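You operate a simulated robot arm through the tools that you are given. There is no shell and no other tool. Be economical: measure what you need, move in short steps, check, and stop when the job is done.

You run a simulated two-armed robot. Do the job below in one go: nothing can be reset, and whatever is moved stays where it is left.

## Task
Put the short black spacer bar on the front edge of the green packing table away on the black scrap mat. Take the blue edge clip from the front edge of the green packing table and put it on the mat of the tilt plate. Take the cork pad on the wooden packing table and put it away on the pad tray. Open the bench drawer, put the white corner key on the wooden packing table away in the inside of the bench drawer, then shut the drawer. Put the white wheel block from the wooden packing table on the top of the blue plate. Put one of the yellow corner guards from the wooden packing table on top of the grey butyl block on the wooden packing table. Take the blue wiping block and leave it on the shelf of the frame stand. The order is free. Set down upright: white wheel block.

It is judged by the outcome, as a careful person would: the job done as asked, and still so three seconds after it is handed in. It fails if anything else is knocked over, pushed out of place, dropped, spilled or broken.

## Robot
Two 7-joint arms with two-finger grippers on one trunk, on a base that drives. Base frame: it is fixed to the floor where the robot stands at the start and does not move with it; the origin is under the middle of the robot, x ahead of it, y to its left, z up; the surface under the hand at the start is at about z = 0.5. Readings come in m, degrees, newtons and seconds.
The left shoulder is at the start at [0.06, 0.179, 0.755], the right one opposite. With the tool pointing down near the work surface each hand reaches from about 0.28 to 0.66 m from the robot's upright axis, wherever it stands, measured 20 degrees to its own side. Places, roughly: bench drawer [-9.9, 7.1, 0.7]; black scrap mat (36x12 cm) [0.52, 1.22, 0.5]; blue edge clip (3x3x5 cm) [0.5, 0.5, 0.5]; blue wiping block (7x5x4 cm) [-6.8, 7.7, 0.8]; cork pad (5x5x2 cm) [-7.5, 7.5, 0.8]; grey butyl block [-6.75, 7.75, 0.75]; inside of the bench drawer [-9.9, 7.2, 0.7]; mat of the tilt plate [0.8, 3.5, 0.9]; pad tray (16x18 cm) [-10.98, 0.74, 0.32]; shelf of the frame stand [-11.6, 7.2, 0.4]; short black spacer bar (11x2x2 cm) [0.5, -0.1, 0.5]; top of the blue plate (29x23 cm) [-10.68, 7.14, 0.84]; white corner key (5x5x2 cm) [-7.4, 7.7, 0.8]; white wheel block (6x5x7 cm) [-7.6, 7.9, 0.8]; yellow corner guard (6x4x4 cm) [-7.2, 7.5, 0.8]. Payload 1.96 kg a hand.
The tool frame of a hand sits at the grasp point between the pads (the TCP): z along the fingers, y along the line on which they close. The tips reach 0.02 m beyond it. The gripper opens to 0.072 m. The gripper's body begins 0.038 m behind the TCP.
Orientation is that of the tool frame in the base frame, as a unit quaternion [x, y, z, w]. With the fingers straight down and closing along the base's y, the tool's x points along the base's -x, its y along +y and its z along -z.

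## Interface
- The arms move only by the tool send_rows. It takes "left_plan", "right_plan" or both (then of equal length, played together; a hand with none holds still); each is a list of rows, each a list of 7 numbers: the shift along the tool's x, y, z in m, then the turn, a rotation vector about the tool's x, y, z in rad, then the opening, from 0 (shut) to 1 (fully open). In form: [[dx, dy, dz, rx, ry, rz, jaw], ...]. A call has 1 to 8 rows; each row is the pose to reach, as a shift and turn from the pose commanded when the call began, along the tool's axes at that moment. Each row takes 0.2 s and may step no farther than 0.05 m and 8.6 degrees from the row before; otherwise, or with a gripper value out of range, the whole call is refused. A pose out of reach is approached as far as the arm can. The call stops where the force on the tool passes 40 N (or 10 N more than at its start, if that is more) or the arm is blocked; 0.2 s more then pass. The fingers move at their own pace (about 0.153 m/s each) and stop on an object; they squeeze with about 34 N. The grip force told is the motor's: it shows also when the fingers shut on nothing. Time passes only in rows, and 0.2 s behind the last, so rows that repeat a pose let the fingers close. It gives the time, the measured TCP pose, the force on the tool (base axes), the opening and the grip force at its end, in the units of the frame above (readings bear some noise), with the torque about the TCP (base axes, N m) and any sound that the robot's microphone picked up, and new pictures: "views" is both (left out), scene, wrist or none (wrist: the cameras of the hands that moved).
- Cameras (640 x 400 px; columns grow to the right, rows downward): "scene" is now at [0.0029, 0.0303, 1.2932]; the picture's right is [0.41, -0.91, 0.00], its down [-0.77, -0.35, -0.54] and it looks along [0.49, 0.22, -0.84] (base axes); focal length 259 px, centre (320, 200). "left" rides on the left gripper at [0.071, -0.019, -0.082] in its tool frame; the picture's right is [0.26, 0.97, 0.00], its down [-0.67, 0.18, -0.72] and it looks along [-0.69, 0.19, 0.70] (tool axes); focal length 280 px, centre (320, 200). "right" rides on the right gripper at [0.071, 0.019, -0.082] in its tool frame; the picture's right is [-0.26, 0.97, 0.00], its down [-0.67, -0.18, -0.72] and it looks along [-0.69, -0.19, 0.70] (tool axes); focal length 280 px, centre (320, 200). There is no depth. A picture from a camera that has moved, and an enlarged one, comes with that camera's place and axes in the base frame and with its lens.
- move_column(by): slides the trunk up (or, below 0, down) by that many m; the arms and the scene camera ride with it, the base frame stays. It gives what a move gives, with no picture.
- roll_base(legs): drives the robot by 1 to 6 legs, each [ahead, left, turn to the left] in m, m and degrees, along the robot's own axes; the way and the turn of a leg run together, so that a leg with both is an arc; at most 1.5 m and 180 degrees a leg. The arms and the cameras ride along, it lands a little off, and it stops where it bumps. It gives what a move gives, and a new picture of the scene camera.
- turn_head(pan, tilt): turns the head with the scene camera to pan (to the left, within 86 degrees either way) and tilt (down, from -29 to 69), counted from straight ahead of the robot. It gives what a move gives, and a new picture of the scene camera.
- inspect(camera, box): a new picture of the part [left, top, right, bottom] of that camera's present view, enlarged. It takes no simulated time.
- job_done(): hands the job in; it is judged then, once.

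Work in short steps. Places have to be worked out from the pictures, the camera data and where the tool is seen: move nearer, look again, correct. Check each grasp and each placing, and mend what went wrong. You have 483 turns and 360 pictures in all, those below and enlarged ones among them. Open the grippers and draw the arms clear of the work before you hand the job in, unless the task says otherwise; then end with one line.

The tools are called after "Request:" as name(argument=value, ...) on one line, values as JSON. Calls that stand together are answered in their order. send_rows: Moves the arms, as the interface text tells. Its arguments: {"type":"object","properties":{"left_plan":{"type":"array","items":{"type":"array","items":{"type":"number"}}},"right_plan":{"type":"array","items":{"type":"array","items":{"type":"number"}}},"views":{"type":"string","enum":["both","scene","wrist","none"]}},"required":[]} The other tools are called the same way: move_column (by) slides the trunk up or down; roll_base (legs) drives the base; turn_head (pan, tilt) turns the head that bears the scene camera; inspect (camera, box) takes an enlarged picture of a part of a camera's view; job_done () hands the job in.

At the start:

```text
time_s: 0.0
left_tcp_pos: [0.305, 0.3725, 0.7402]
left_tool_rot: [0.0, 1.0, 0.0, 0.0]
left_ft_force: [1.2, 0.8, 0.8]
left_ft_torque: [0.04, 0.02, -0.01]
left_width: 0.072
left_grip_force: 0.0
right_tcp_pos: [0.3395, -0.0133, 0.7383]
right_tool_rot: [-0.001, 1.0, 0.001, 0.0]
right_ft_force: [0.1, 0.2, -0.3]
right_ft_torque: [0.03, -0.02, 0.01]
right_width: 0.072
right_grip_force: 0.1
trunk travel left (down, up): [-0.4, 0.59]
robot x, y, heading: [0.0007, 0.004, 0.1]
head pan, tilt: [24.4, 57.2]
```

scene: 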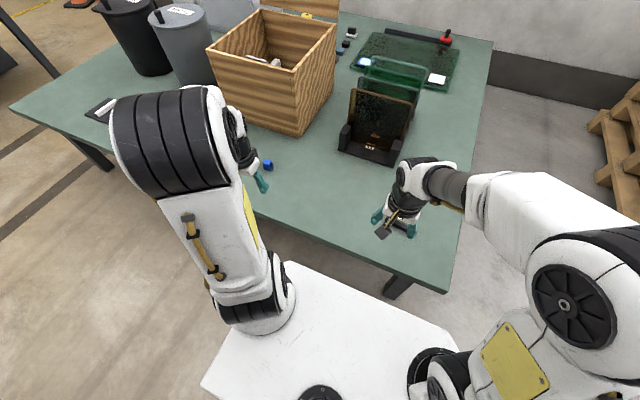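
right: 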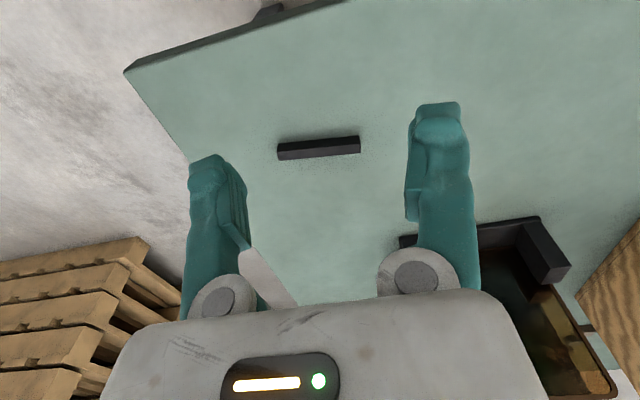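
left: 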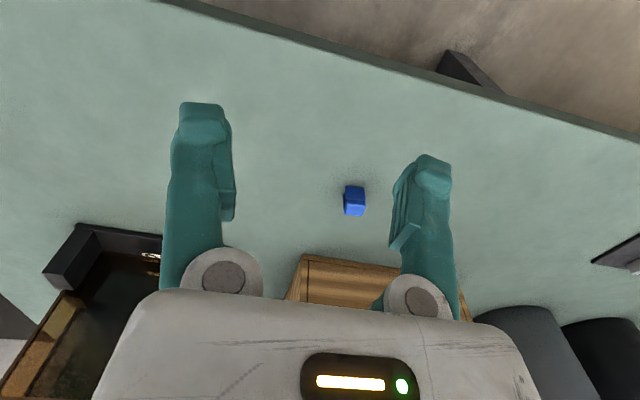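

The right camera puts the bar at about (0.479, -0.055) lying along y, and the left camera puts the clip at about (0.513, 0.484). I'll bring both hands above them, turning the right hand so it closes across the bar.

Request:
send_rows(left_plan=[[-0.022, 0.012, 0.01, 0, 0, 0, 1], [-0.044, 0.024, 0.02, 0, 0, 0, 1], [-0.066, 0.036, 0.03, 0, 0, 0, 1], [-0.088, 0.048, 0.04, 0, 0, 0, 1], [-0.11, 0.06, 0.05, 0, 0, 0, 1], [-0.13, 0.075, 0.06, 0, 0, 0, 1], [-0.15, 0.09, 0.07, 0, 0, 0, 1], [-0.17, 0.1115, 0.08, 0, 0, 0, 1]], right_plan=[[-0.018, -0.005, 0.01, 0, 0, -0.147, 1], [-0.035, -0.01, 0.02, 0, 0, -0.294, 1], [-0.053, -0.015, 0.03, 0, 0, -0.441, 1], [-0.07, -0.02, 0.04, 0, 0, -0.588, 1], [-0.088, -0.025, 0.05, 0, 0, -0.735, 1], [-0.105, -0.03, 0.06, 0, 0, -0.882, 1], [-0.122, -0.036, 0.07, 0, 0, -1.029, 1], [-0.14, -0.042, 0.08, 0, 0, -1.176, 1]])

```text
time_s: 1.8
left_tcp_pos: [0.4673, 0.4784, 0.6628]
left_tool_rot: [0.0, 1.0, 0.001, 0.0]
left_ft_force: [-0.2, -0.7, 0.5]
left_ft_torque: [0.02, -0.02, 0.01]
left_width: 0.0719
left_grip_force: 0.1
left hand out of reach, approached as far as the arm can: row 8
right_tcp_pos: [0.4811, -0.0558, 0.6577]
right_tool_rot: [-0.556, 0.831, 0.0, 0.0]
right_ft_force: [-0.8, 0.4, -1.3]
right_ft_torque: [0.01, -0.01, 0.01]
right_width: 0.0719
right_grip_force: 0.0
trunk travel left (down, up): [-0.4, 0.59]
robot x, y, heading: [-0.0013, 0.0017, 0.0]
head pan, tilt: [24.4, 57.2]
camera scene: at [0.0031, 0.0301, 1.2932], right [0.41, -0.91, 0.0], down [-0.77, -0.35, -0.54], along [0.49, 0.22, -0.84], focal length 259 px, centre (320, 200)
camera right: at [0.4354, -0.1144, 0.7384], right [-0.79, 0.61, 0.0], down [0.43, 0.55, 0.72], along [0.44, 0.57, -0.7], focal length 280 px, centre (320, 200)
camera left: at [0.3972, 0.4585, 0.744], right [-0.26, 0.96, 0.0], down [0.67, 0.18, 0.72], along [0.69, 0.19, -0.7], focal length 280 px, centre (320, 200)
```

scene: 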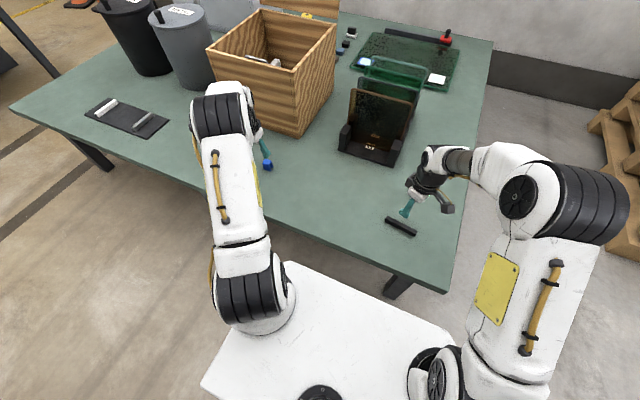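
right: 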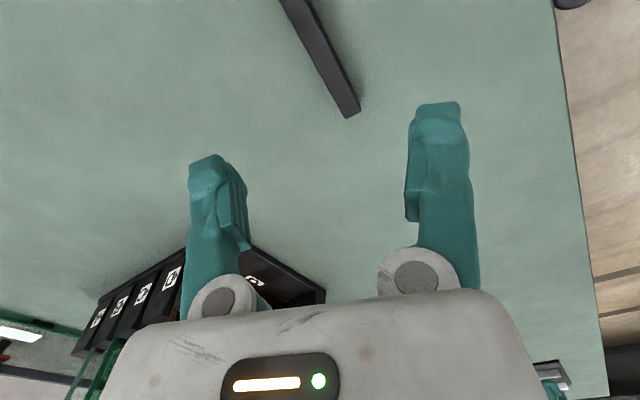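
left: 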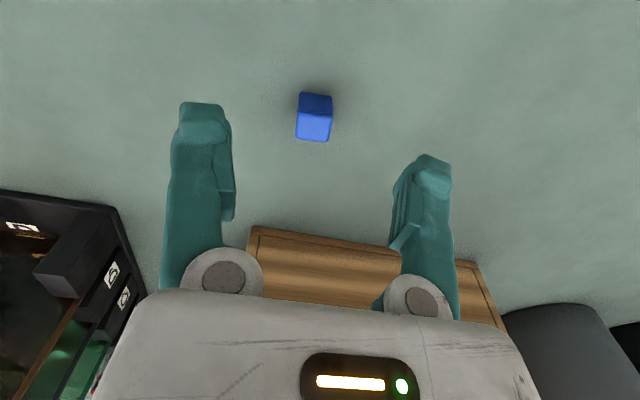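

The left hand is at its reach limit, so I'll get the clip after driving left. I'll finish turning the right hand, staying above the bar, and check its alignment.

Request:
send_rows(right_plan=[[0, 0, 0, 0, 0, -0.145, 1], [0, 0, 0, 0, 0, -0.29, 1], [0, 0, 0, 0, 0, -0.29, 1]], views="wrist")

Request:
inspect(camera="scene", box=[340, 180, 480, 268])

```text
time_s: 2.6
left_tcp_pos: [0.4669, 0.4779, 0.6629]
left_tool_rot: [0.0, 1.0, 0.0, 0.0]
left_ft_force: [-0.5, -0.5, 0.2]
left_ft_torque: [0.0, 0.02, -0.02]
left_width: 0.0721
left_grip_force: 0.0
right_tcp_pos: [0.4786, -0.0553, 0.6584]
right_tool_rot: [-0.67, 0.742, 0.0, -0.001]
right_ft_force: [0.0, -0.3, -0.1]
right_ft_torque: [-0.01, 0.01, 0.02]
right_width: 0.0717
right_grip_force: 0.1
trunk travel left (down, up): [-0.4, 0.59]
robot x, y, heading: [-0.0011, 0.0016, 0.2]
head pan, tilt: [24.4, 57.2]
camera right: at [0.4528, -0.1249, 0.7392], right [-0.93, 0.36, 0.0], down [0.25, 0.65, 0.72], along [0.26, 0.67, -0.7], focal length 280 px, centre (320, 200)
```

right: 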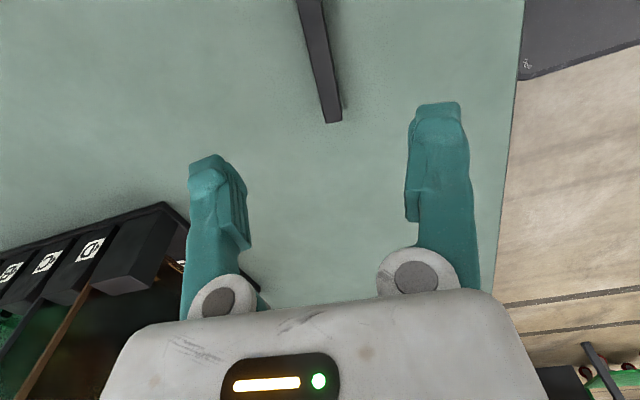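

```text
4.55 times, centred on (410, 224) of scene
camera zoom: at [0.0029, 0.0304, 1.2931], right [0.41, -0.91, 0.0], down [-0.77, -0.35, -0.54], along [0.49, 0.22, -0.84], focal length 1179 px, centre (-89, 91)
```

zoom: 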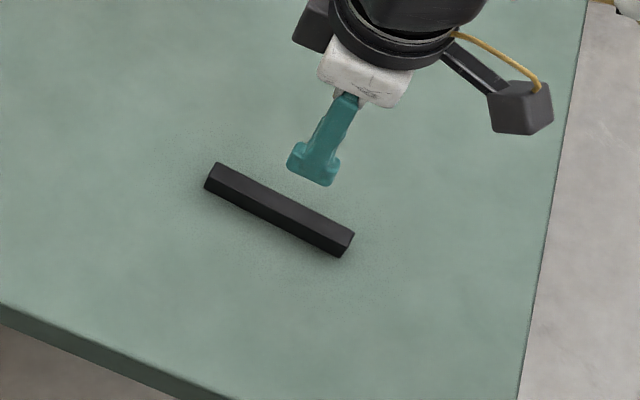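

The bar is centred at about (0.478, -0.055), 8° off y, and the hand lines up with it. I'll turn it back slightly and descend.

Request:
send_rows(right_plan=[[0, 0, 0.04, 0, 0, 0.04, 1], [0, 0, 0.08, 0, 0, 0.04, 1], [0, 0, 0.11, 0, 0, 0.04, 1], [0, 0, 0.125, 0, 0, 0.04, 1], [0, 0, 0.135, 0, 0, 0.04, 1]], views="wrist")

```text
time_s: 3.8
left_tcp_pos: [0.4673, 0.4771, 0.6642]
left_tool_rot: [0.0, 1.0, 0.0, 0.001]
left_ft_force: [-0.6, 0.3, 0.1]
left_ft_torque: [0.04, -0.01, 0.01]
left_width: 0.0718
left_grip_force: 0.0
right_tcp_pos: [0.4801, -0.0558, 0.5235]
right_tool_rot: [-0.654, 0.756, 0.0, -0.001]
right_ft_force: [0.0, -0.3, 1.1]
right_ft_torque: [0.02, 0.04, 0.02]
right_width: 0.072
right_grip_force: 0.1
trunk travel left (down, up): [-0.4, 0.59]
robot x, y, heading: [0.0012, -0.001, 0.1]
head pan, tilt: [24.4, 57.2]
camera right: at [0.4505, -0.1232, 0.6044], right [-0.92, 0.4, 0.0], down [0.28, 0.64, 0.72], along [0.29, 0.66, -0.7], focal length 280 px, centre (320, 200)
```

right: 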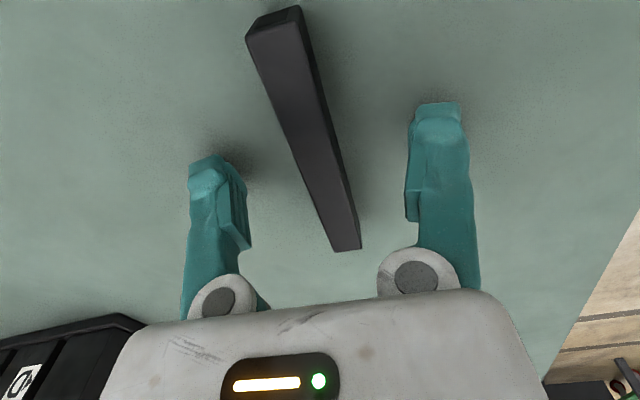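

The bar lies between the pads and the tips are just above the table. I'll close, let the fingers settle and lift.

Request:
send_rows(right_plan=[[0, 0, 0, 0, 0, 0, 0.5], [0, 0, 0, 0, 0, 0, 0], [0, 0, 0, 0, 0, 0, 0], [0, 0, -0.03, 0, 0, 0, 0], [0, 0, -0.07, 0, 0, 0, 0], [0, 0, -0.11, 0, 0, 0, 0]], views="wrist")

```text
time_s: 5.2
left_tcp_pos: [0.4677, 0.4766, 0.6641]
left_tool_rot: [0.0, 1.0, 0.0, 0.0]
left_ft_force: [-1.1, -0.9, -0.4]
left_ft_torque: [-0.01, 0.02, 0.02]
left_width: 0.0718
left_grip_force: 0.1
right_tcp_pos: [0.4795, -0.056, 0.6329]
right_tool_rot: [-0.654, 0.756, 0.0, 0.001]
right_ft_force: [0.4, -0.4, 0.4]
right_ft_torque: [0.01, -0.04, 0.01]
right_width: 0.0138
right_grip_force: 33.9
trunk travel left (down, up): [-0.4, 0.59]
robot x, y, heading: [-0.0019, -0.0001, 0.2]
head pan, tilt: [24.4, 57.2]
camera right: at [0.4491, -0.1242, 0.714], right [-0.92, 0.4, 0.0], down [0.28, 0.64, 0.72], along [0.29, 0.66, -0.7], focal length 280 px, centre (320, 200)
```

right: 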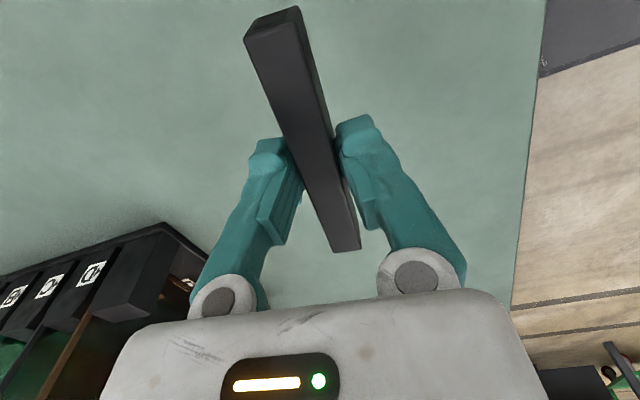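

The bar is held with a width of 13.8 mm. I'll drive left 0.3 m so the clip is well within the left hand's reach.

Request:
roll_base(legs=[[0, 0.3, 0]])

Request:
inspect(camera="left", box=[0, 0, 640, 400])

```text
time_s: 7.2
left_tcp_pos: [0.4683, 0.7786, 0.6622]
left_tool_rot: [0.0, 1.0, 0.001, 0.001]
left_ft_force: [0.2, -0.4, 1.1]
left_ft_torque: [-0.02, -0.03, 0.0]
left_width: 0.072
left_grip_force: 0.0
right_tcp_pos: [0.4788, 0.2451, 0.6321]
right_tool_rot: [-0.654, 0.757, 0.0, 0.0]
right_ft_force: [-0.7, 0.1, -0.1]
right_ft_torque: [-0.01, 0.02, 0.01]
right_width: 0.0138
right_grip_force: 33.6
trunk travel left (down, up): [-0.4, 0.59]
robot x, y, heading: [0.001, 0.3025, -0.1]
head pan, tilt: [24.4, 57.2]
camera scene: at [0.0031, 0.3322, 1.2931], right [0.41, -0.91, 0.0], down [-0.77, -0.35, -0.54], along [0.49, 0.22, -0.84], focal length 259 px, centre (320, 200)
```

scene: 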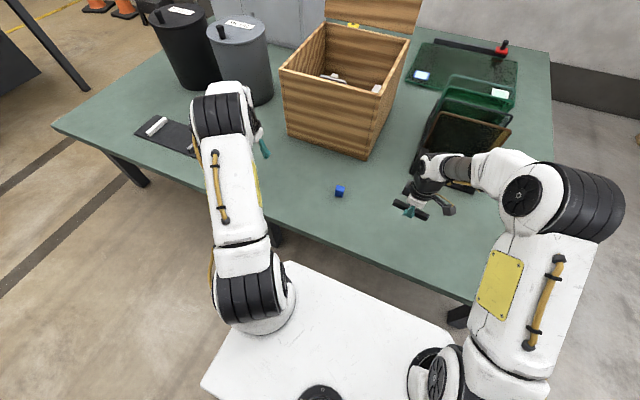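

```text
1.00 times, centred on (320, 200) of left (not enlarged: the box is as wide or as high as the picture)
camera zoom: at [0.397, 0.76, 0.7437], right [-0.26, 0.97, 0.0], down [0.67, 0.18, 0.72], along [0.69, 0.19, -0.7], focal length 280 px, centre (320, 200)
```

zoom: 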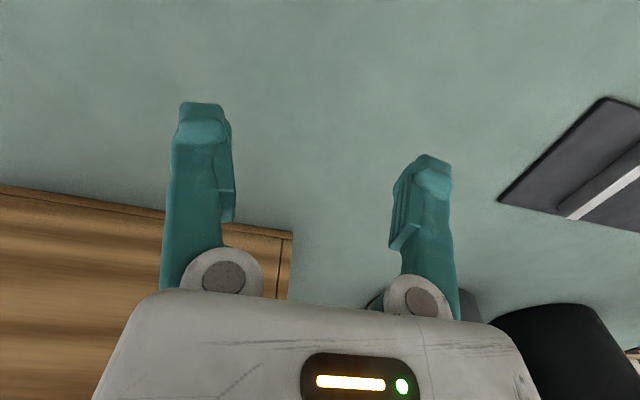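

The clip is confirmed at about (0.52, 0.488). I'll bring the left hand to just short of it and look.

Request:
send_rows(left_plan=[[0, -0.04, 0, 0, 0, 0, 1], [0, -0.08, 0, 0, 0, 0, 1], [0, -0.12, 0, 0, 0, 0, 1], [0, -0.16, 0, 0, 0, 0, 1], [0, -0.2, 0, 0, 0, 0, 1], [0, -0.24, 0, 0, 0, 0, 1], [0, -0.28, 0, 0, 0, 0, 1], [-0.02, -0.291, 0.02, 0, 0, 0, 1]], views="wrist")

```text
time_s: 9.1
left_tcp_pos: [0.487, 0.4865, 0.6455]
left_tool_rot: [0.0, 1.0, 0.0, 0.0]
left_ft_force: [0.3, 0.0, 0.8]
left_ft_torque: [-0.03, 0.0, -0.02]
left_width: 0.072
left_grip_force: 0.1
right_tcp_pos: [0.4789, 0.2446, 0.632]
right_tool_rot: [-0.654, 0.757, 0.0, 0.0]
right_ft_force: [0.0, -0.1, -0.9]
right_ft_torque: [-0.01, 0.01, 0.02]
right_width: 0.0138
right_grip_force: 33.7
trunk travel left (down, up): [-0.4, 0.59]
robot x, y, heading: [0.0014, 0.2986, 0.1]
head pan, tilt: [24.4, 57.2]
camera left: at [0.4168, 0.4675, 0.7245], right [-0.26, 0.96, 0.0], down [0.67, 0.18, 0.72], along [0.69, 0.19, -0.7], focal length 280 px, centre (320, 200)
```

left: 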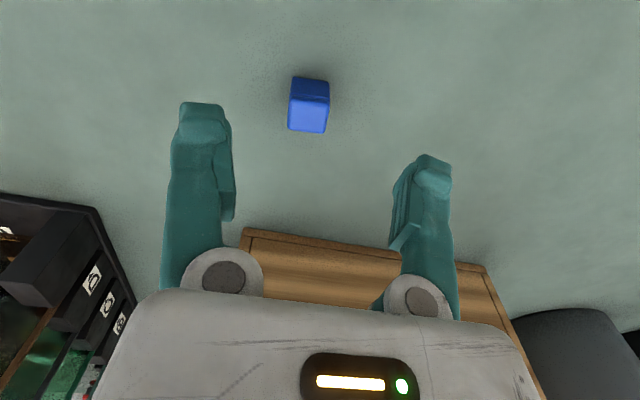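

The clip is centred at about (0.521, 0.488), yawed about 7° counter-clockwise, with its top near z 0.53. I'll align the hand and descend.

Request:
send_rows(left_plan=[[-0.017, 0.001, 0, 0, 0, -0.07, 1], [-0.034, 0.0015, 0.03, 0, 0, -0.13, 1], [-0.034, 0.0015, 0.07, 0, 0, -0.13, 1], [-0.034, 0.0015, 0.1, 0, 0, -0.13, 1], [-0.034, 0.0015, 0.121, 0, 0, -0.13, 1]], views="wrist")

```text
time_s: 10.2
left_tcp_pos: [0.5217, 0.4888, 0.522]
left_tool_rot: [-0.065, 0.998, 0.0, 0.001]
left_ft_force: [-0.6, 0.1, 0.1]
left_ft_torque: [-0.01, -0.01, 0.0]
left_width: 0.0722
left_grip_force: 0.1
right_tcp_pos: [0.479, 0.2435, 0.6329]
right_tool_rot: [-0.654, 0.756, 0.0, 0.001]
right_ft_force: [0.2, 0.1, 0.1]
right_ft_torque: [-0.02, 0.0, 0.02]
right_width: 0.0138
right_grip_force: 34.1
trunk travel left (down, up): [-0.4, 0.59]
robot x, y, heading: [0.0006, 0.301, 0.1]
head pan, tilt: [24.4, 57.2]
camera left: at [0.4539, 0.4617, 0.6022], right [-0.38, 0.92, 0.0], down [0.64, 0.27, 0.72], along [0.66, 0.28, -0.7], focal length 280 px, centre (320, 200)
```

left: 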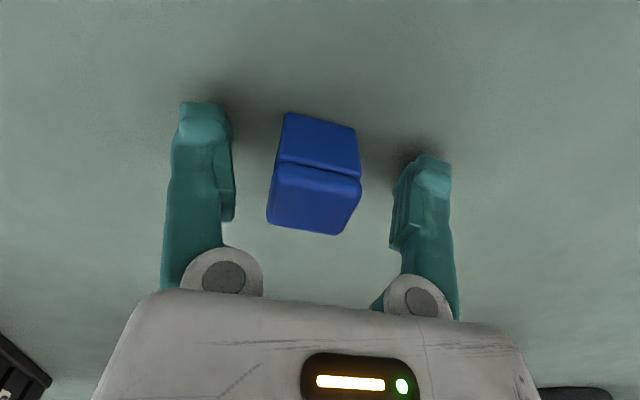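

The clip is between the pads and aligned. I'll close and lift.

Request:
send_rows(left_plan=[[0, 0, 0, 0, 0, 0, 0.5], [0, 0, 0, 0, 0, 0, 0], [0, 0, 0, 0, 0, 0, 0], [0, 0, -0.04, 0, 0, 0, 0], [0, 0, -0.09, 0, 0, 0, 0], [0.03, 0, -0.14, 0, 0, 0, 0]], views="wrist")

```text
refused: row 6 steps farther than a row can; nothing moved
```

The last step was too long, so I'll resend it shorter.

Request:
send_rows(left_plan=[[0, 0, 0, 0, 0, 0, 0.5], [0, 0, 0, 0, 0, 0, 0], [0, 0, 0, 0, 0, 0, 0], [0, 0, -0.04, 0, 0, 0, 0], [0, 0, -0.08, 0, 0, 0, 0], [0.02, 0, -0.12, 0, 0, 0, 0], [0.05, 0, -0.15, 0, 0, 0, 0]], views="wrist")

```text
time_s: 11.8
left_tcp_pos: [0.4711, 0.4852, 0.6725]
left_tool_rot: [-0.065, 0.998, 0.0, 0.001]
left_ft_force: [0.8, 0.3, 0.4]
left_ft_torque: [-0.02, -0.03, 0.01]
left_width: 0.0272
left_grip_force: 33.9
right_tcp_pos: [0.4782, 0.2447, 0.6333]
right_tool_rot: [-0.653, 0.757, 0.001, 0.0]
right_ft_force: [0.0, 0.4, 0.3]
right_ft_torque: [0.04, 0.02, 0.02]
right_width: 0.0136
right_grip_force: 34.6
trunk travel left (down, up): [-0.4, 0.59]
robot x, y, heading: [-0.0028, 0.3017, -0.0]
head pan, tilt: [24.4, 57.2]
camera left: at [0.4038, 0.4573, 0.7537], right [-0.38, 0.92, 0.0], down [0.64, 0.27, 0.72], along [0.66, 0.28, -0.7], focal length 280 px, centre (320, 200)
```

left: 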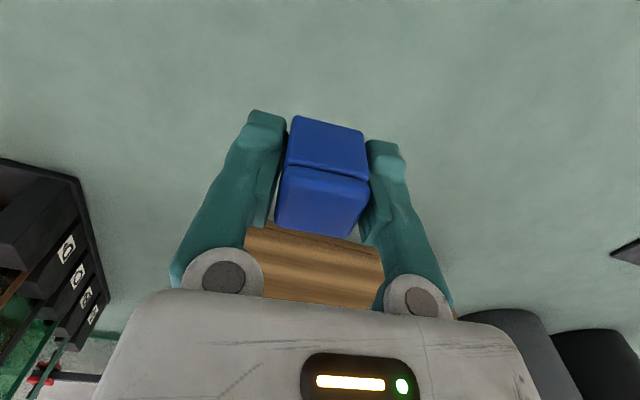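

Both pieces are held. I'll drive 0.95 m left along the table and look at the mat with the head turned onto it.

Request:
roll_base(legs=[[0, 0.95, 0]])

Request:
turn_head(pan=0, tilt=57)

```text
time_s: 16.7
left_tcp_pos: [0.4731, 1.4083, 0.6729]
left_tool_rot: [-0.064, 0.998, 0.0, -0.001]
left_ft_force: [0.2, -0.6, 0.6]
left_ft_torque: [0.0, 0.06, 0.03]
left_width: 0.0271
left_grip_force: 34.4
right_tcp_pos: [0.4797, 1.1665, 0.6322]
right_tool_rot: [-0.654, 0.757, -0.001, 0.0]
right_ft_force: [0.0, -0.4, -0.9]
right_ft_torque: [0.01, -0.01, -0.02]
right_width: 0.0139
right_grip_force: 33.8
trunk travel left (down, up): [-0.4, 0.59]
robot x, y, heading: [-0.0044, 1.2198, 0.3]
head pan, tilt: [24.4, 57.2]
camera scene: at [0.0033, 1.2536, 1.2931], right [0.41, -0.91, 0.0], down [-0.77, -0.35, -0.54], along [0.49, 0.22, -0.84], focal length 259 px, centre (320, 200)
```

scene: 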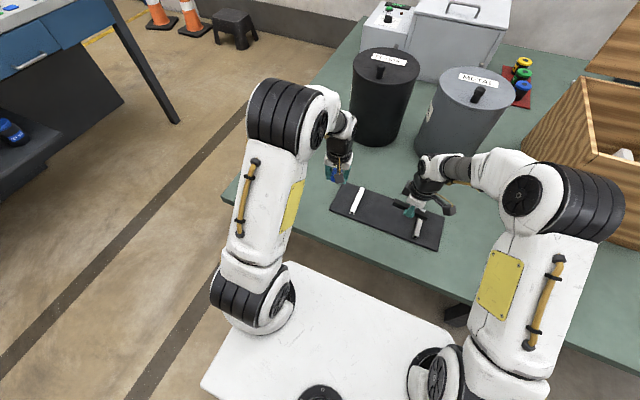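

```text
time_s: 17.6
left_tcp_pos: [0.4724, 1.4077, 0.6722]
left_tool_rot: [-0.065, 0.998, 0.0, 0.0]
left_ft_force: [0.4, -0.9, -0.4]
left_ft_torque: [0.01, 0.01, -0.02]
left_width: 0.0273
left_grip_force: 34.1
right_tcp_pos: [0.4798, 1.1659, 0.6333]
right_tool_rot: [-0.654, 0.756, 0.0, -0.001]
right_ft_force: [1.0, -0.4, -0.1]
right_ft_torque: [0.02, 0.03, -0.02]
right_width: 0.0139
right_grip_force: 34.5
trunk travel left (down, up): [-0.4, 0.59]
robot x, y, heading: [0.0033, 1.2227, 0.3]
head pan, tilt: [0.0, 57.0]
camera scene: at [0.0098, 1.2246, 1.2935], right [0.0, -1.0, 0.0], down [-0.84, 0.0, -0.54], along [0.54, 0.0, -0.84], focal length 259 px, centre (320, 200)
```

scene: 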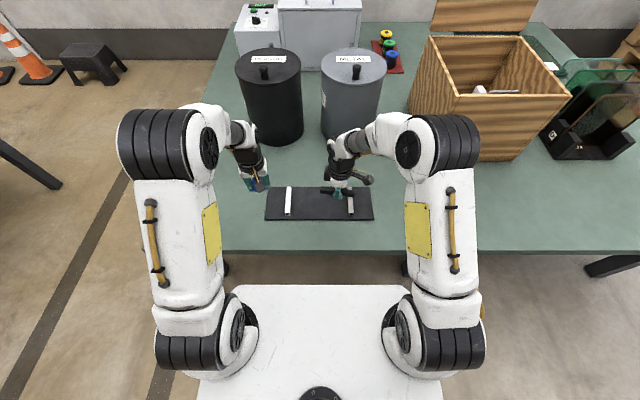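

The mat is centred at about (0.51, 1.228), with a white bar at y≈1.34 and a grey one at y≈1.12. My bar fits between them, so I'll move it over the middle and shift the left hand away.

Request:
send_rows(right_plan=[[-0.022, -0.007, 0, 0, 0, 0, 0], [-0.044, -0.014, 0, 0, 0, 0, 0], [-0.0657, -0.021, 0.02, 0, 0, 0, 0], [-0.0657, -0.021, 0.05, 0, 0, 0, 0]], left_plan=[[0.0, 0.02, -0.01, 0, 0, 0, 0], [0, 0.04, -0.02, 0, 0, 0, 0], [0, 0.06, -0.02, 0, 0, 0, 0], [0, 0.07, -0.02, 0, 0, 0, 0]])

Request:
inspect(camera="scene", box=[240, 150, 400, 250])

```text
time_s: 18.6
left_tcp_pos: [0.4632, 1.4776, 0.6922]
left_tool_rot: [-0.064, 0.998, 0.0, 0.0]
left_ft_force: [0.1, -0.3, 0.1]
left_ft_torque: [0.02, -0.01, 0.02]
left_width: 0.0274
left_grip_force: 34.1
right_tcp_pos: [0.5107, 1.2296, 0.5815]
right_tool_rot: [-0.654, 0.756, 0.0, 0.001]
right_ft_force: [-0.5, 0.2, -0.7]
right_ft_torque: [-0.01, 0.0, 0.02]
right_width: 0.0139
right_grip_force: 33.6
trunk travel left (down, up): [-0.4, 0.59]
robot x, y, heading: [0.0048, 1.2222, 0.2]
head pan, tilt: [0.0, 57.0]
camera scene: at [0.0101, 1.2245, 1.2935], right [0.0, -1.0, 0.0], down [-0.84, 0.0, -0.54], along [0.54, 0.0, -0.84], focal length 259 px, centre (320, 200)
camera right: at [0.4803, 1.1613, 0.6632], right [-0.92, 0.4, 0.0], down [0.28, 0.64, 0.72], along [0.29, 0.66, -0.7], focal length 280 px, centre (320, 200)
camera left: at [0.3954, 1.4494, 0.7725], right [-0.38, 0.92, 0.0], down [0.64, 0.27, 0.72], along [0.66, 0.28, -0.7], focal length 280 px, centre (320, 200)
```

scene: 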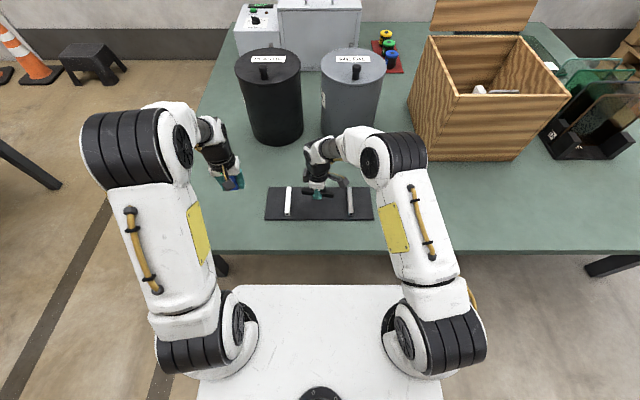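
right: 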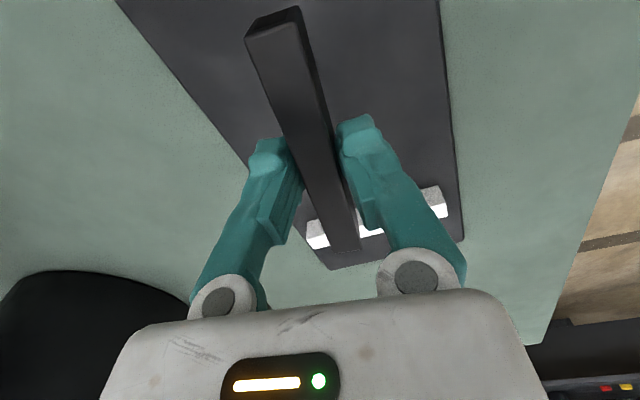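
left: 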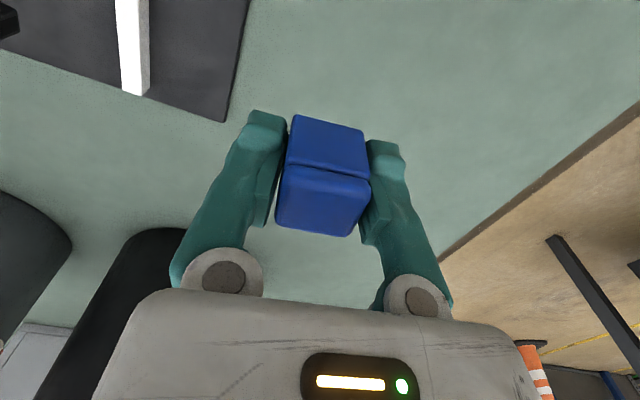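

```text
4.00 times, centred on (320, 200) of scene
camera zoom: at [0.0101, 1.2245, 1.2935], right [0.0, -1.0, 0.0], down [-0.84, 0.0, -0.54], along [0.54, 0.0, -0.84], focal length 1038 px, centre (320, 200)
```

zoom: 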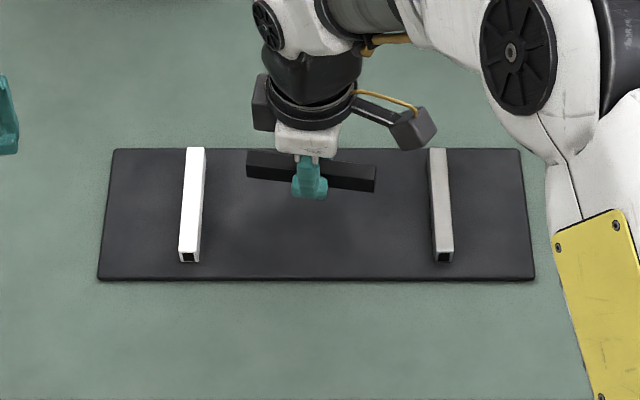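

The bar is centred over the gap. I'll lower it until it touches, then open and rise.

Request:
send_rows(right_plan=[[0, 0, 0.025, 0, 0, 0, 0], [0, 0, 0.044, 0, 0, 0, 0], [0, 0, 0.05, 0, 0, 0, 0], [0, 0, 0.054, 0, 0, 0, 0]], views="none")

```text
time_s: 19.6
left_tcp_pos: [0.4618, 1.4761, 0.6936]
left_tool_rot: [-0.064, 0.998, 0.0, 0.001]
left_ft_force: [0.2, 0.0, 0.2]
left_ft_torque: [-0.01, 0.02, 0.0]
left_width: 0.0271
left_grip_force: 34.4
right_tcp_pos: [0.5099, 1.2288, 0.5311]
right_tool_rot: [-0.654, 0.757, 0.0, 0.002]
right_ft_force: [0.4, 0.8, 15.5]
right_ft_torque: [-0.18, 0.04, 0.0]
right_width: 0.0138
right_grip_force: 33.3
trunk travel left (down, up): [-0.4, 0.59]
robot x, y, heading: [0.0002, 1.2216, -0.2]
head pan, tilt: [0.0, 57.0]
```

Contact at about 15 N, so the bar is on the mat. I'll open and rise.

Request:
send_rows(right_plan=[[0, 0, -0.002, 0, 0, 0, 0.4], [0, 0, -0.002, 0, 0, 0, 0.8], [0, 0, -0.03, 0, 0, 0, 0.8], [0, 0, -0.07, 0, 0, 0, 0.8], [0, 0, -0.11, 0, 0, 0, 0.8]], views="none")

Request:
inspect(camera="right", box=[0, 0, 640, 400])

```text
time_s: 20.8
left_tcp_pos: [0.463, 1.4769, 0.6908]
left_tool_rot: [-0.065, 0.998, 0.0, 0.001]
left_ft_force: [-0.3, -0.4, -0.1]
left_ft_torque: [-0.01, 0.0, 0.03]
left_width: 0.0268
left_grip_force: 33.3
right_tcp_pos: [0.5099, 1.2284, 0.6405]
right_tool_rot: [-0.653, 0.757, 0.0, 0.0]
right_ft_force: [-0.1, 0.3, -0.1]
right_ft_torque: [0.0, 0.0, 0.01]
right_width: 0.0575
right_grip_force: 0.1
trunk travel left (down, up): [-0.4, 0.59]
robot x, y, heading: [-0.0003, 1.2195, -0.1]
head pan, tilt: [0.0, 57.0]
```

```text
1.00 times, centred on (320, 200) of right (not enlarged: the box is as wide or as high as the picture)
camera zoom: at [0.4804, 1.1602, 0.7211], right [-0.92, 0.4, 0.0], down [0.28, 0.64, 0.71], along [0.28, 0.66, -0.7], focal length 280 px, centre (320, 200)
```

zoom: 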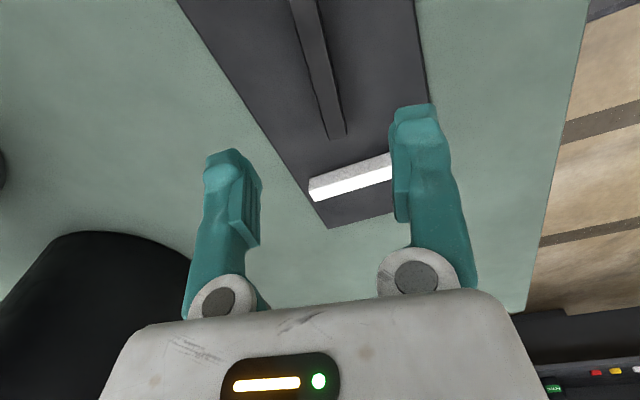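

The bar lies alone in the middle of the mat. I'll draw both arms back and up, and look left toward the tilt plate.

Request:
send_rows(right_plan=[[0, 0.03, -0.03, 0, 0, 0, 0.8], [0, 0.06, -0.06, 0, 0, 0, 0.8], [0, 0.09, -0.09, 0, 0, 0, 0.8], [0, 0.12, -0.12, 0, 0, 0, 0.8], [0, 0.15, -0.13, 0, 0, 0, 0.8]], left_plan=[[0.03, 0, -0.02, 0, 0, 0, 0], [0.06, -0.02, -0.04, 0, 0, 0, 0], [0.09, -0.04, -0.06, 0, 0, 0, 0], [0.12, -0.06, -0.08, 0, 0, 0, 0], [0.14, -0.08, -0.08, 0, 0, 0, 0]], views="none")

Request:
turn_head(pan=60, tilt=25)

```text
time_s: 22.0
left_tcp_pos: [0.3327, 1.3797, 0.7739]
left_tool_rot: [-0.066, 0.998, 0.0, 0.001]
left_ft_force: [-0.9, -0.6, -0.5]
left_ft_torque: [0.0, -0.03, 0.01]
left_width: 0.0268
left_grip_force: 34.0
right_tcp_pos: [0.3601, 1.2492, 0.7669]
right_tool_rot: [-0.654, 0.757, 0.0, 0.0]
right_ft_force: [-1.2, 0.3, 0.7]
right_ft_torque: [0.01, 0.0, 0.04]
right_width: 0.0577
right_grip_force: 0.1
trunk travel left (down, up): [-0.4, 0.59]
robot x, y, heading: [0.0004, 1.2228, -0.3]
head pan, tilt: [0.0, 57.0]
```

```text
time_s: 23.3
left_tcp_pos: [0.3342, 1.3796, 0.772]
left_tool_rot: [-0.065, 0.998, 0.0, 0.0]
left_ft_force: [-0.7, -0.2, -0.5]
left_ft_torque: [-0.01, 0.0, 0.02]
left_width: 0.0272
left_grip_force: 34.0
right_tcp_pos: [0.3606, 1.249, 0.7672]
right_tool_rot: [-0.654, 0.756, 0.0, 0.0]
right_ft_force: [0.3, -0.1, -0.3]
right_ft_torque: [-0.01, 0.0, 0.04]
right_width: 0.0575
right_grip_force: 0.1
trunk travel left (down, up): [-0.4, 0.59]
robot x, y, heading: [-0.001, 1.2274, 0.2]
head pan, tilt: [60.0, 25.0]
camera scene: at [-0.0141, 1.3043, 1.3399], right [0.87, -0.5, 0.0], down [-0.21, -0.37, -0.91], along [0.45, 0.78, -0.42], focal length 259 px, centre (320, 200)
```

scene: 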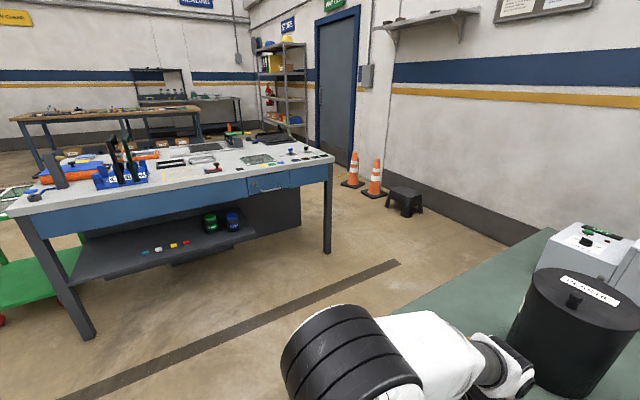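

The tilt plate should be the black thing at the far right of the white bench, so I need to approach from that bench's right side. I'll move into the open floor at about (-0.2, 1.95) and look along the gap.

Request:
roll_base(legs=[[-0.2, 0, 0], [0, 0.73, 0]])

Request:
turn_head(pan=30, tilt=25)

```text
time_s: 28.4
left_tcp_pos: [0.1274, 2.1085, 0.7724]
left_tool_rot: [-0.068, 0.998, 0.0, 0.0]
left_ft_force: [0.1, -0.4, 1.4]
left_ft_torque: [-0.02, 0.0, 0.0]
left_width: 0.027
left_grip_force: 34.0
right_tcp_pos: [0.1545, 1.9785, 0.7672]
right_tool_rot: [-0.656, 0.754, 0.0, 0.0]
right_ft_force: [0.3, 0.8, -0.4]
right_ft_torque: [-0.01, 0.01, 0.01]
right_width: 0.0577
right_grip_force: 0.0
trunk travel left (down, up): [-0.4, 0.59]
robot x, y, heading: [-0.2074, 1.9475, 0.1]
head pan, tilt: [60.0, 25.0]
camera scene: at [-0.2209, 2.0315, 1.3399], right [0.87, -0.49, 0.0], down [-0.21, -0.37, -0.91], along [0.45, 0.79, -0.42], focal length 259 px, centre (320, 200)
```

scene: 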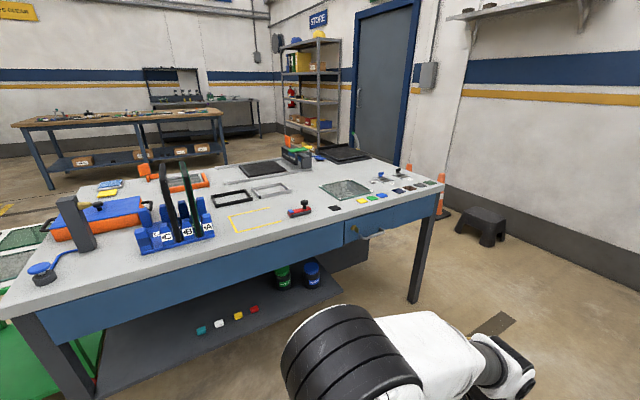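

```text
time_s: 29.4
left_tcp_pos: [0.1268, 2.1094, 0.7713]
left_tool_rot: [-0.067, 0.998, 0.0, 0.0]
left_ft_force: [0.3, 0.2, -0.1]
left_ft_torque: [0.02, 0.01, 0.0]
left_width: 0.027
left_grip_force: 33.6
right_tcp_pos: [0.1544, 1.9776, 0.7672]
right_tool_rot: [-0.656, 0.755, 0.0, 0.0]
right_ft_force: [-0.4, 0.9, -0.9]
right_ft_torque: [0.06, 0.03, 0.0]
right_width: 0.0574
right_grip_force: 0.1
trunk travel left (down, up): [-0.4, 0.59]
robot x, y, heading: [-0.2071, 1.9525, 0.2]
head pan, tilt: [30.0, 25.0]
camera scene: at [-0.187, 1.9975, 1.3399], right [0.51, -0.86, 0.0], down [-0.36, -0.21, -0.91], along [0.78, 0.46, -0.42], focal length 259 px, centre (320, 200)
```

scene: 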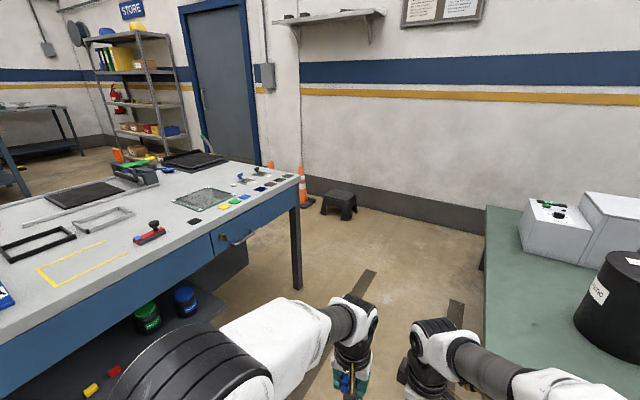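

The corridor between the bench's right edge (x≈0.95) and the cones and stool (x≈1.9) is wide enough. I'll raise the trunk, turn around here, reverse along the gap, then slide right beside the bench.

Request:
move_column(by=0.38)

Request:
roll_base(legs=[[0, 0, 180], [0, -0.28, 0]])

```text
time_s: 33.0
left_tcp_pos: [0.1274, 2.1081, 1.1529]
left_tool_rot: [-0.068, 0.998, 0.0, -0.001]
left_ft_force: [0.3, -0.4, -0.4]
left_ft_torque: [0.03, -0.03, -0.01]
left_width: 0.0271
left_grip_force: 33.8
right_tcp_pos: [0.1536, 1.9786, 1.1483]
right_tool_rot: [-0.657, 0.754, 0.0, -0.001]
right_ft_force: [0.3, -1.0, 0.2]
right_ft_torque: [0.01, 0.03, -0.02]
right_width: 0.0576
right_grip_force: 0.1
trunk travel left (down, up): [-0.78, 0.21]
robot x, y, heading: [-0.2044, 1.95, 0.1]
head pan, tilt: [30.0, 25.0]
```

```text
time_s: 42.4
left_tcp_pos: [-0.5458, 2.0585, 1.1522]
left_tool_rot: [0.996, 0.086, 0.0, 0.0]
left_ft_force: [-0.3, 0.5, -0.3]
left_ft_torque: [0.02, 0.0, 0.01]
left_width: 0.0268
left_grip_force: 34.1
right_tcp_pos: [-0.5756, 2.1881, 1.148]
right_tool_rot: [0.742, 0.67, 0.0, -0.001]
right_ft_force: [0.3, 0.5, 0.1]
right_ft_torque: [0.01, -0.03, -0.01]
right_width: 0.0573
right_grip_force: 0.0
trunk travel left (down, up): [-0.78, 0.21]
robot x, y, heading: [-0.2145, 2.2278, -177.8]
head pan, tilt: [30.0, 25.0]
camera scene: at [-0.2363, 2.1834, 1.7199], right [-0.54, 0.84, 0.0], down [0.36, 0.23, -0.91], along [-0.77, -0.49, -0.42], focal length 259 px, centre (320, 200)
```

scene: 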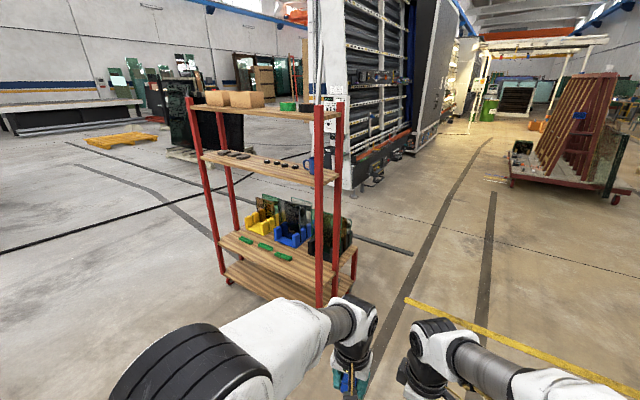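

The heading is 2° off; I'll correct it and reverse along the gap.

Request:
roll_base(legs=[[0, 0, -2.2], [-0.8, 0, 0]])

Request:
turn_head(pan=-80, tilt=35)

```text
time_s: 47.1
left_tcp_pos: [0.2521, 2.0743, 1.1528]
left_tool_rot: [0.998, 0.064, 0.001, 0.0]
left_ft_force: [-0.1, -0.3, 0.4]
left_ft_torque: [-0.01, 0.03, -0.04]
left_width: 0.0266
left_grip_force: 33.7
right_tcp_pos: [0.2261, 2.2057, 1.1479]
right_tool_rot: [0.757, 0.654, 0.001, 0.0]
right_ft_force: [-1.0, -0.1, -1.1]
right_ft_torque: [-0.02, 0.0, 0.0]
right_width: 0.0576
right_grip_force: 0.0
trunk travel left (down, up): [-0.78, 0.21]
robot x, y, heading: [0.5865, 2.2327, 179.8]
head pan, tilt: [30.0, 25.0]
camera scene: at [0.5659, 2.1864, 1.7199], right [-0.5, 0.87, 0.0], down [0.37, 0.21, -0.91], along [-0.79, -0.45, -0.42], focal length 259 px, centre (320, 200)
```

scene: 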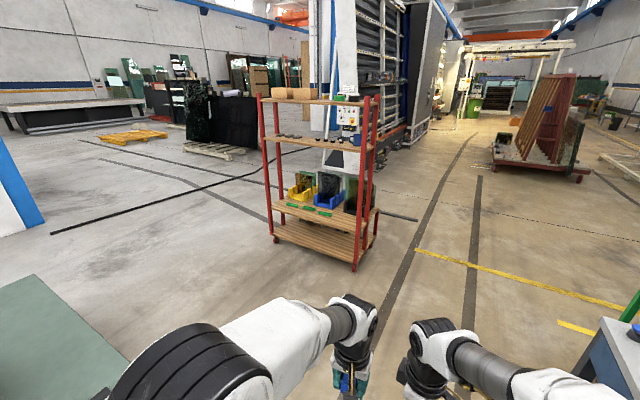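

```text
time_s: 49.0
left_tcp_pos: [0.2526, 2.0745, 1.152]
left_tool_rot: [0.998, 0.065, -0.001, 0.0]
left_ft_force: [-0.8, 0.4, -0.8]
left_ft_torque: [0.04, 0.03, -0.05]
left_width: 0.0268
left_grip_force: 34.1
right_tcp_pos: [0.2267, 2.2052, 1.1468]
right_tool_rot: [0.756, 0.654, 0.0, 0.0]
right_ft_force: [0.3, -0.5, -0.3]
right_ft_torque: [-0.03, -0.03, 0.02]
right_width: 0.0578
right_grip_force: 0.0
trunk travel left (down, up): [-0.78, 0.21]
robot x, y, heading: [0.5822, 2.2311, 179.9]
head pan, tilt: [-80.0, 35.0]
camera scene: at [0.6308, 2.3191, 1.7042], right [0.98, 0.17, 0.0], down [0.1, -0.56, -0.82], along [-0.14, 0.81, -0.57], focal length 259 px, centre (320, 200)
```

scene: 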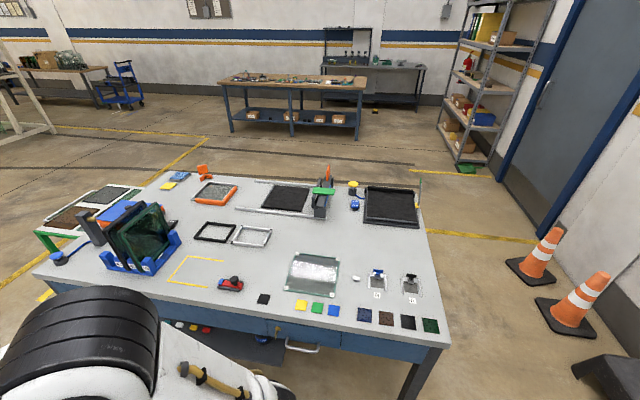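

The tilt plate is the framed black mat at about (0.81, 3.49), and the bench's right edge is at x≈0.97. I'll reverse to x≈1.33 and slide right to y≈3.62.

Request:
roll_base(legs=[[-0.75, 0, 0], [0, -1.39, 0]])

Request:
turn_head(pan=15, tilt=55)

```text
time_s: 59.6
left_tcp_pos: [0.9971, 3.4666, 1.1519]
left_tool_rot: [0.998, 0.065, 0.0, 0.0]
left_ft_force: [0.3, -0.1, -0.7]
left_ft_torque: [-0.02, -0.01, -0.01]
left_width: 0.0268
left_grip_force: 34.2
right_tcp_pos: [0.9716, 3.5984, 1.1476]
right_tool_rot: [0.756, 0.655, 0.0, 0.0]
right_ft_force: [0.0, -0.5, -0.5]
right_ft_torque: [-0.04, 0.01, 0.04]
right_width: 0.0576
right_grip_force: 0.1
trunk travel left (down, up): [-0.78, 0.21]
robot x, y, heading: [1.3301, 3.6263, -180.0]
head pan, tilt: [-80.0, 35.0]
camera scene: at [1.3753, 3.7118, 1.7042], right [0.98, 0.17, 0.0], down [0.1, -0.56, -0.82], along [-0.14, 0.81, -0.57], focal length 259 px, centre (320, 200)
```

scene: 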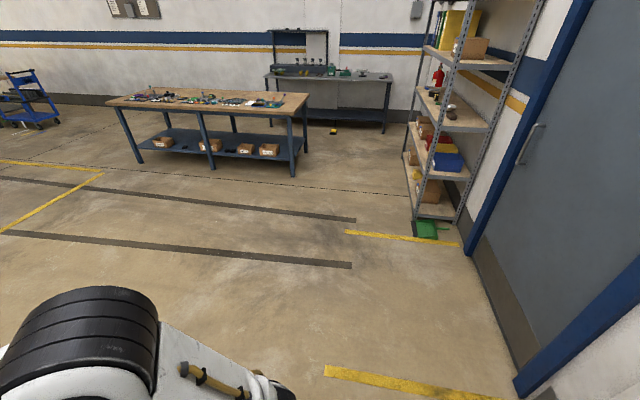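

```text
time_s: 61.3
left_tcp_pos: [0.9984, 3.4675, 1.1516]
left_tool_rot: [0.998, 0.065, 0.0, 0.0]
left_ft_force: [0.2, -0.4, -0.7]
left_ft_torque: [0.0, -0.01, 0.01]
left_width: 0.0269
left_grip_force: 33.9
right_tcp_pos: [0.9713, 3.5959, 1.1477]
right_tool_rot: [0.756, 0.654, 0.0, 0.001]
right_ft_force: [0.1, -0.5, -0.8]
right_ft_torque: [0.03, -0.02, 0.01]
right_width: 0.0579
right_grip_force: 0.0
trunk travel left (down, up): [-0.78, 0.21]
robot x, y, heading: [1.3316, 3.6213, -180.1]
head pan, tilt: [15.0, 55.0]
camera scene: at [1.321, 3.6066, 1.6759], right [-0.26, 0.97, 0.0], down [0.79, 0.21, -0.57], along [-0.55, -0.15, -0.82], focal length 259 px, centre (320, 200)
```

scene: 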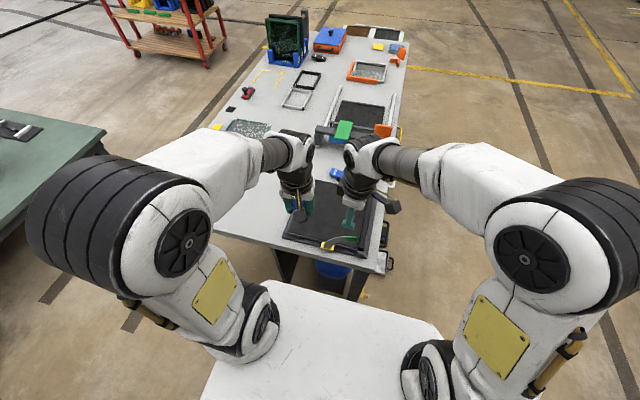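

I'll shift the right hand aside and look at the tilt plate closely.

Request:
send_rows(right_plan=[[0.04, 0.02, -0.02, 0, 0, 0, 0.8], [0.08, 0.03, -0.02, 0, 0, 0, 0.8], [0.12, 0.04, -0.02, 0, 0, 0, 0.8], [0.16, 0.04, -0.02, 0, 0, 0, 0.8]], views="none")

Request:
inspect(camera="scene", box=[220, 150, 420, 275])

Request:
inspect(camera="left", box=[0, 0, 640, 400])

```text
time_s: 62.3
left_tcp_pos: [0.9977, 3.4674, 1.1538]
left_tool_rot: [0.998, 0.065, 0.0, 0.0]
left_ft_force: [0.6, 0.6, -1.0]
left_ft_torque: [0.0, 0.01, -0.02]
left_width: 0.0265
left_grip_force: 34.1
right_tcp_pos: [1.0333, 3.7496, 1.1647]
right_tool_rot: [0.756, 0.655, -0.002, 0.0]
right_ft_force: [-0.3, 1.3, -0.1]
right_ft_torque: [0.0, 0.02, 0.01]
right_width: 0.0575
right_grip_force: 0.0
trunk travel left (down, up): [-0.78, 0.21]
robot x, y, heading: [1.3295, 3.6246, -179.9]
head pan, tilt: [15.0, 55.0]
```

```text
3.20 times, centred on (320, 212) of scene
camera zoom: at [1.3221, 3.6083, 1.676], right [-0.26, 0.97, 0.0], down [0.79, 0.21, -0.57], along [-0.55, -0.15, -0.82], focal length 830 px, centre (320, 160)
```

zoom: 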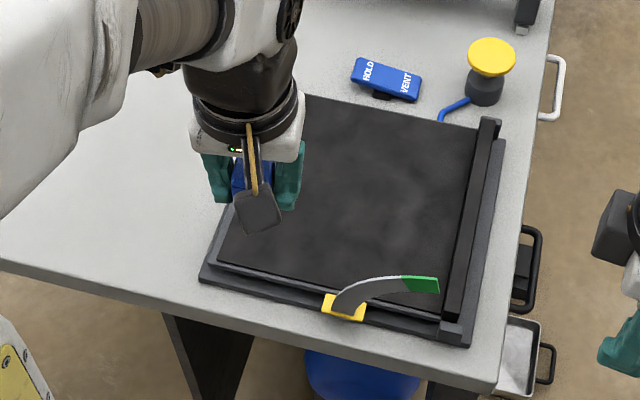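

```text
1.00 times, centred on (320, 200) of left (not enlarged: the box is as wide or as high as the picture)
camera zoom: at [1.0664, 3.4971, 1.2331], right [0.39, -0.92, 0.0], down [-0.64, -0.27, 0.72], along [-0.66, -0.28, -0.7], focal length 280 px, centre (320, 200)
```

zoom: 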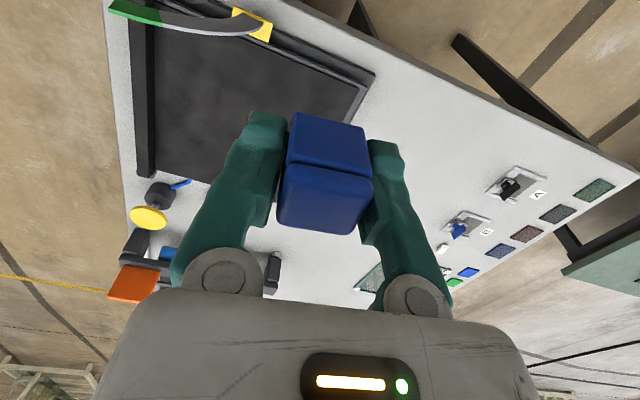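

The mat spans roughly x 0.70–0.95 and y 3.40–3.64, with a lip on the +y side and an angle scale. I'll zoom in to see whether the plate is tilted.

Request:
inspect(camera="scene", box=[276, 205, 388, 275])

Request:
inspect(camera="right", box=[0, 0, 640, 400])

```text
5.71 times, centred on (332, 240) of scene
camera zoom: at [1.3221, 3.6083, 1.676], right [-0.26, 0.97, 0.0], down [0.79, 0.21, -0.57], along [-0.55, -0.15, -0.82], focal length 1482 px, centre (251, -29)
```

zoom: 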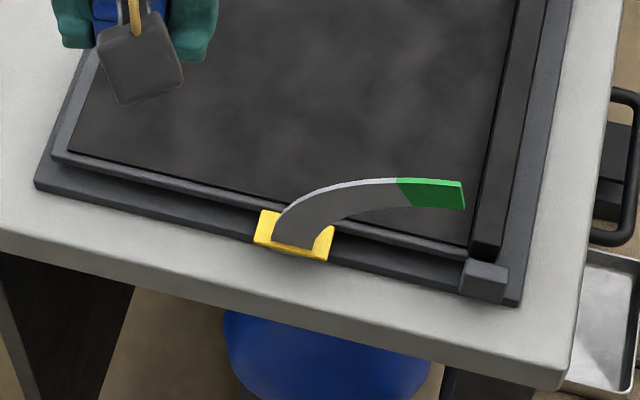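

```text
1.00 times, centred on (320, 200) of right (not enlarged: the box is as wide or as high as the picture)
camera zoom: at [1.0626, 3.8168, 1.247], right [0.92, -0.4, 0.0], down [-0.28, -0.64, 0.72], along [-0.29, -0.66, -0.7], focal length 280 px, centre (320, 200)
```

zoom: 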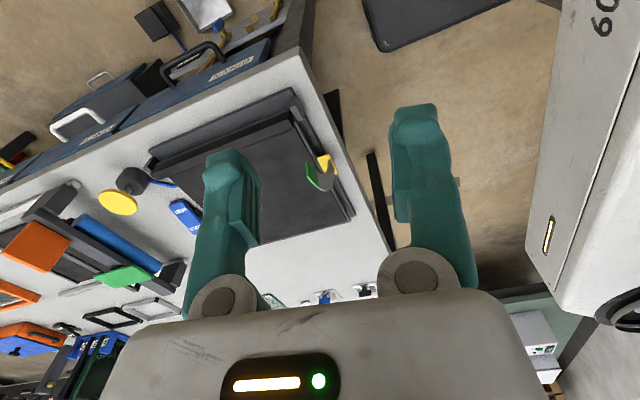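

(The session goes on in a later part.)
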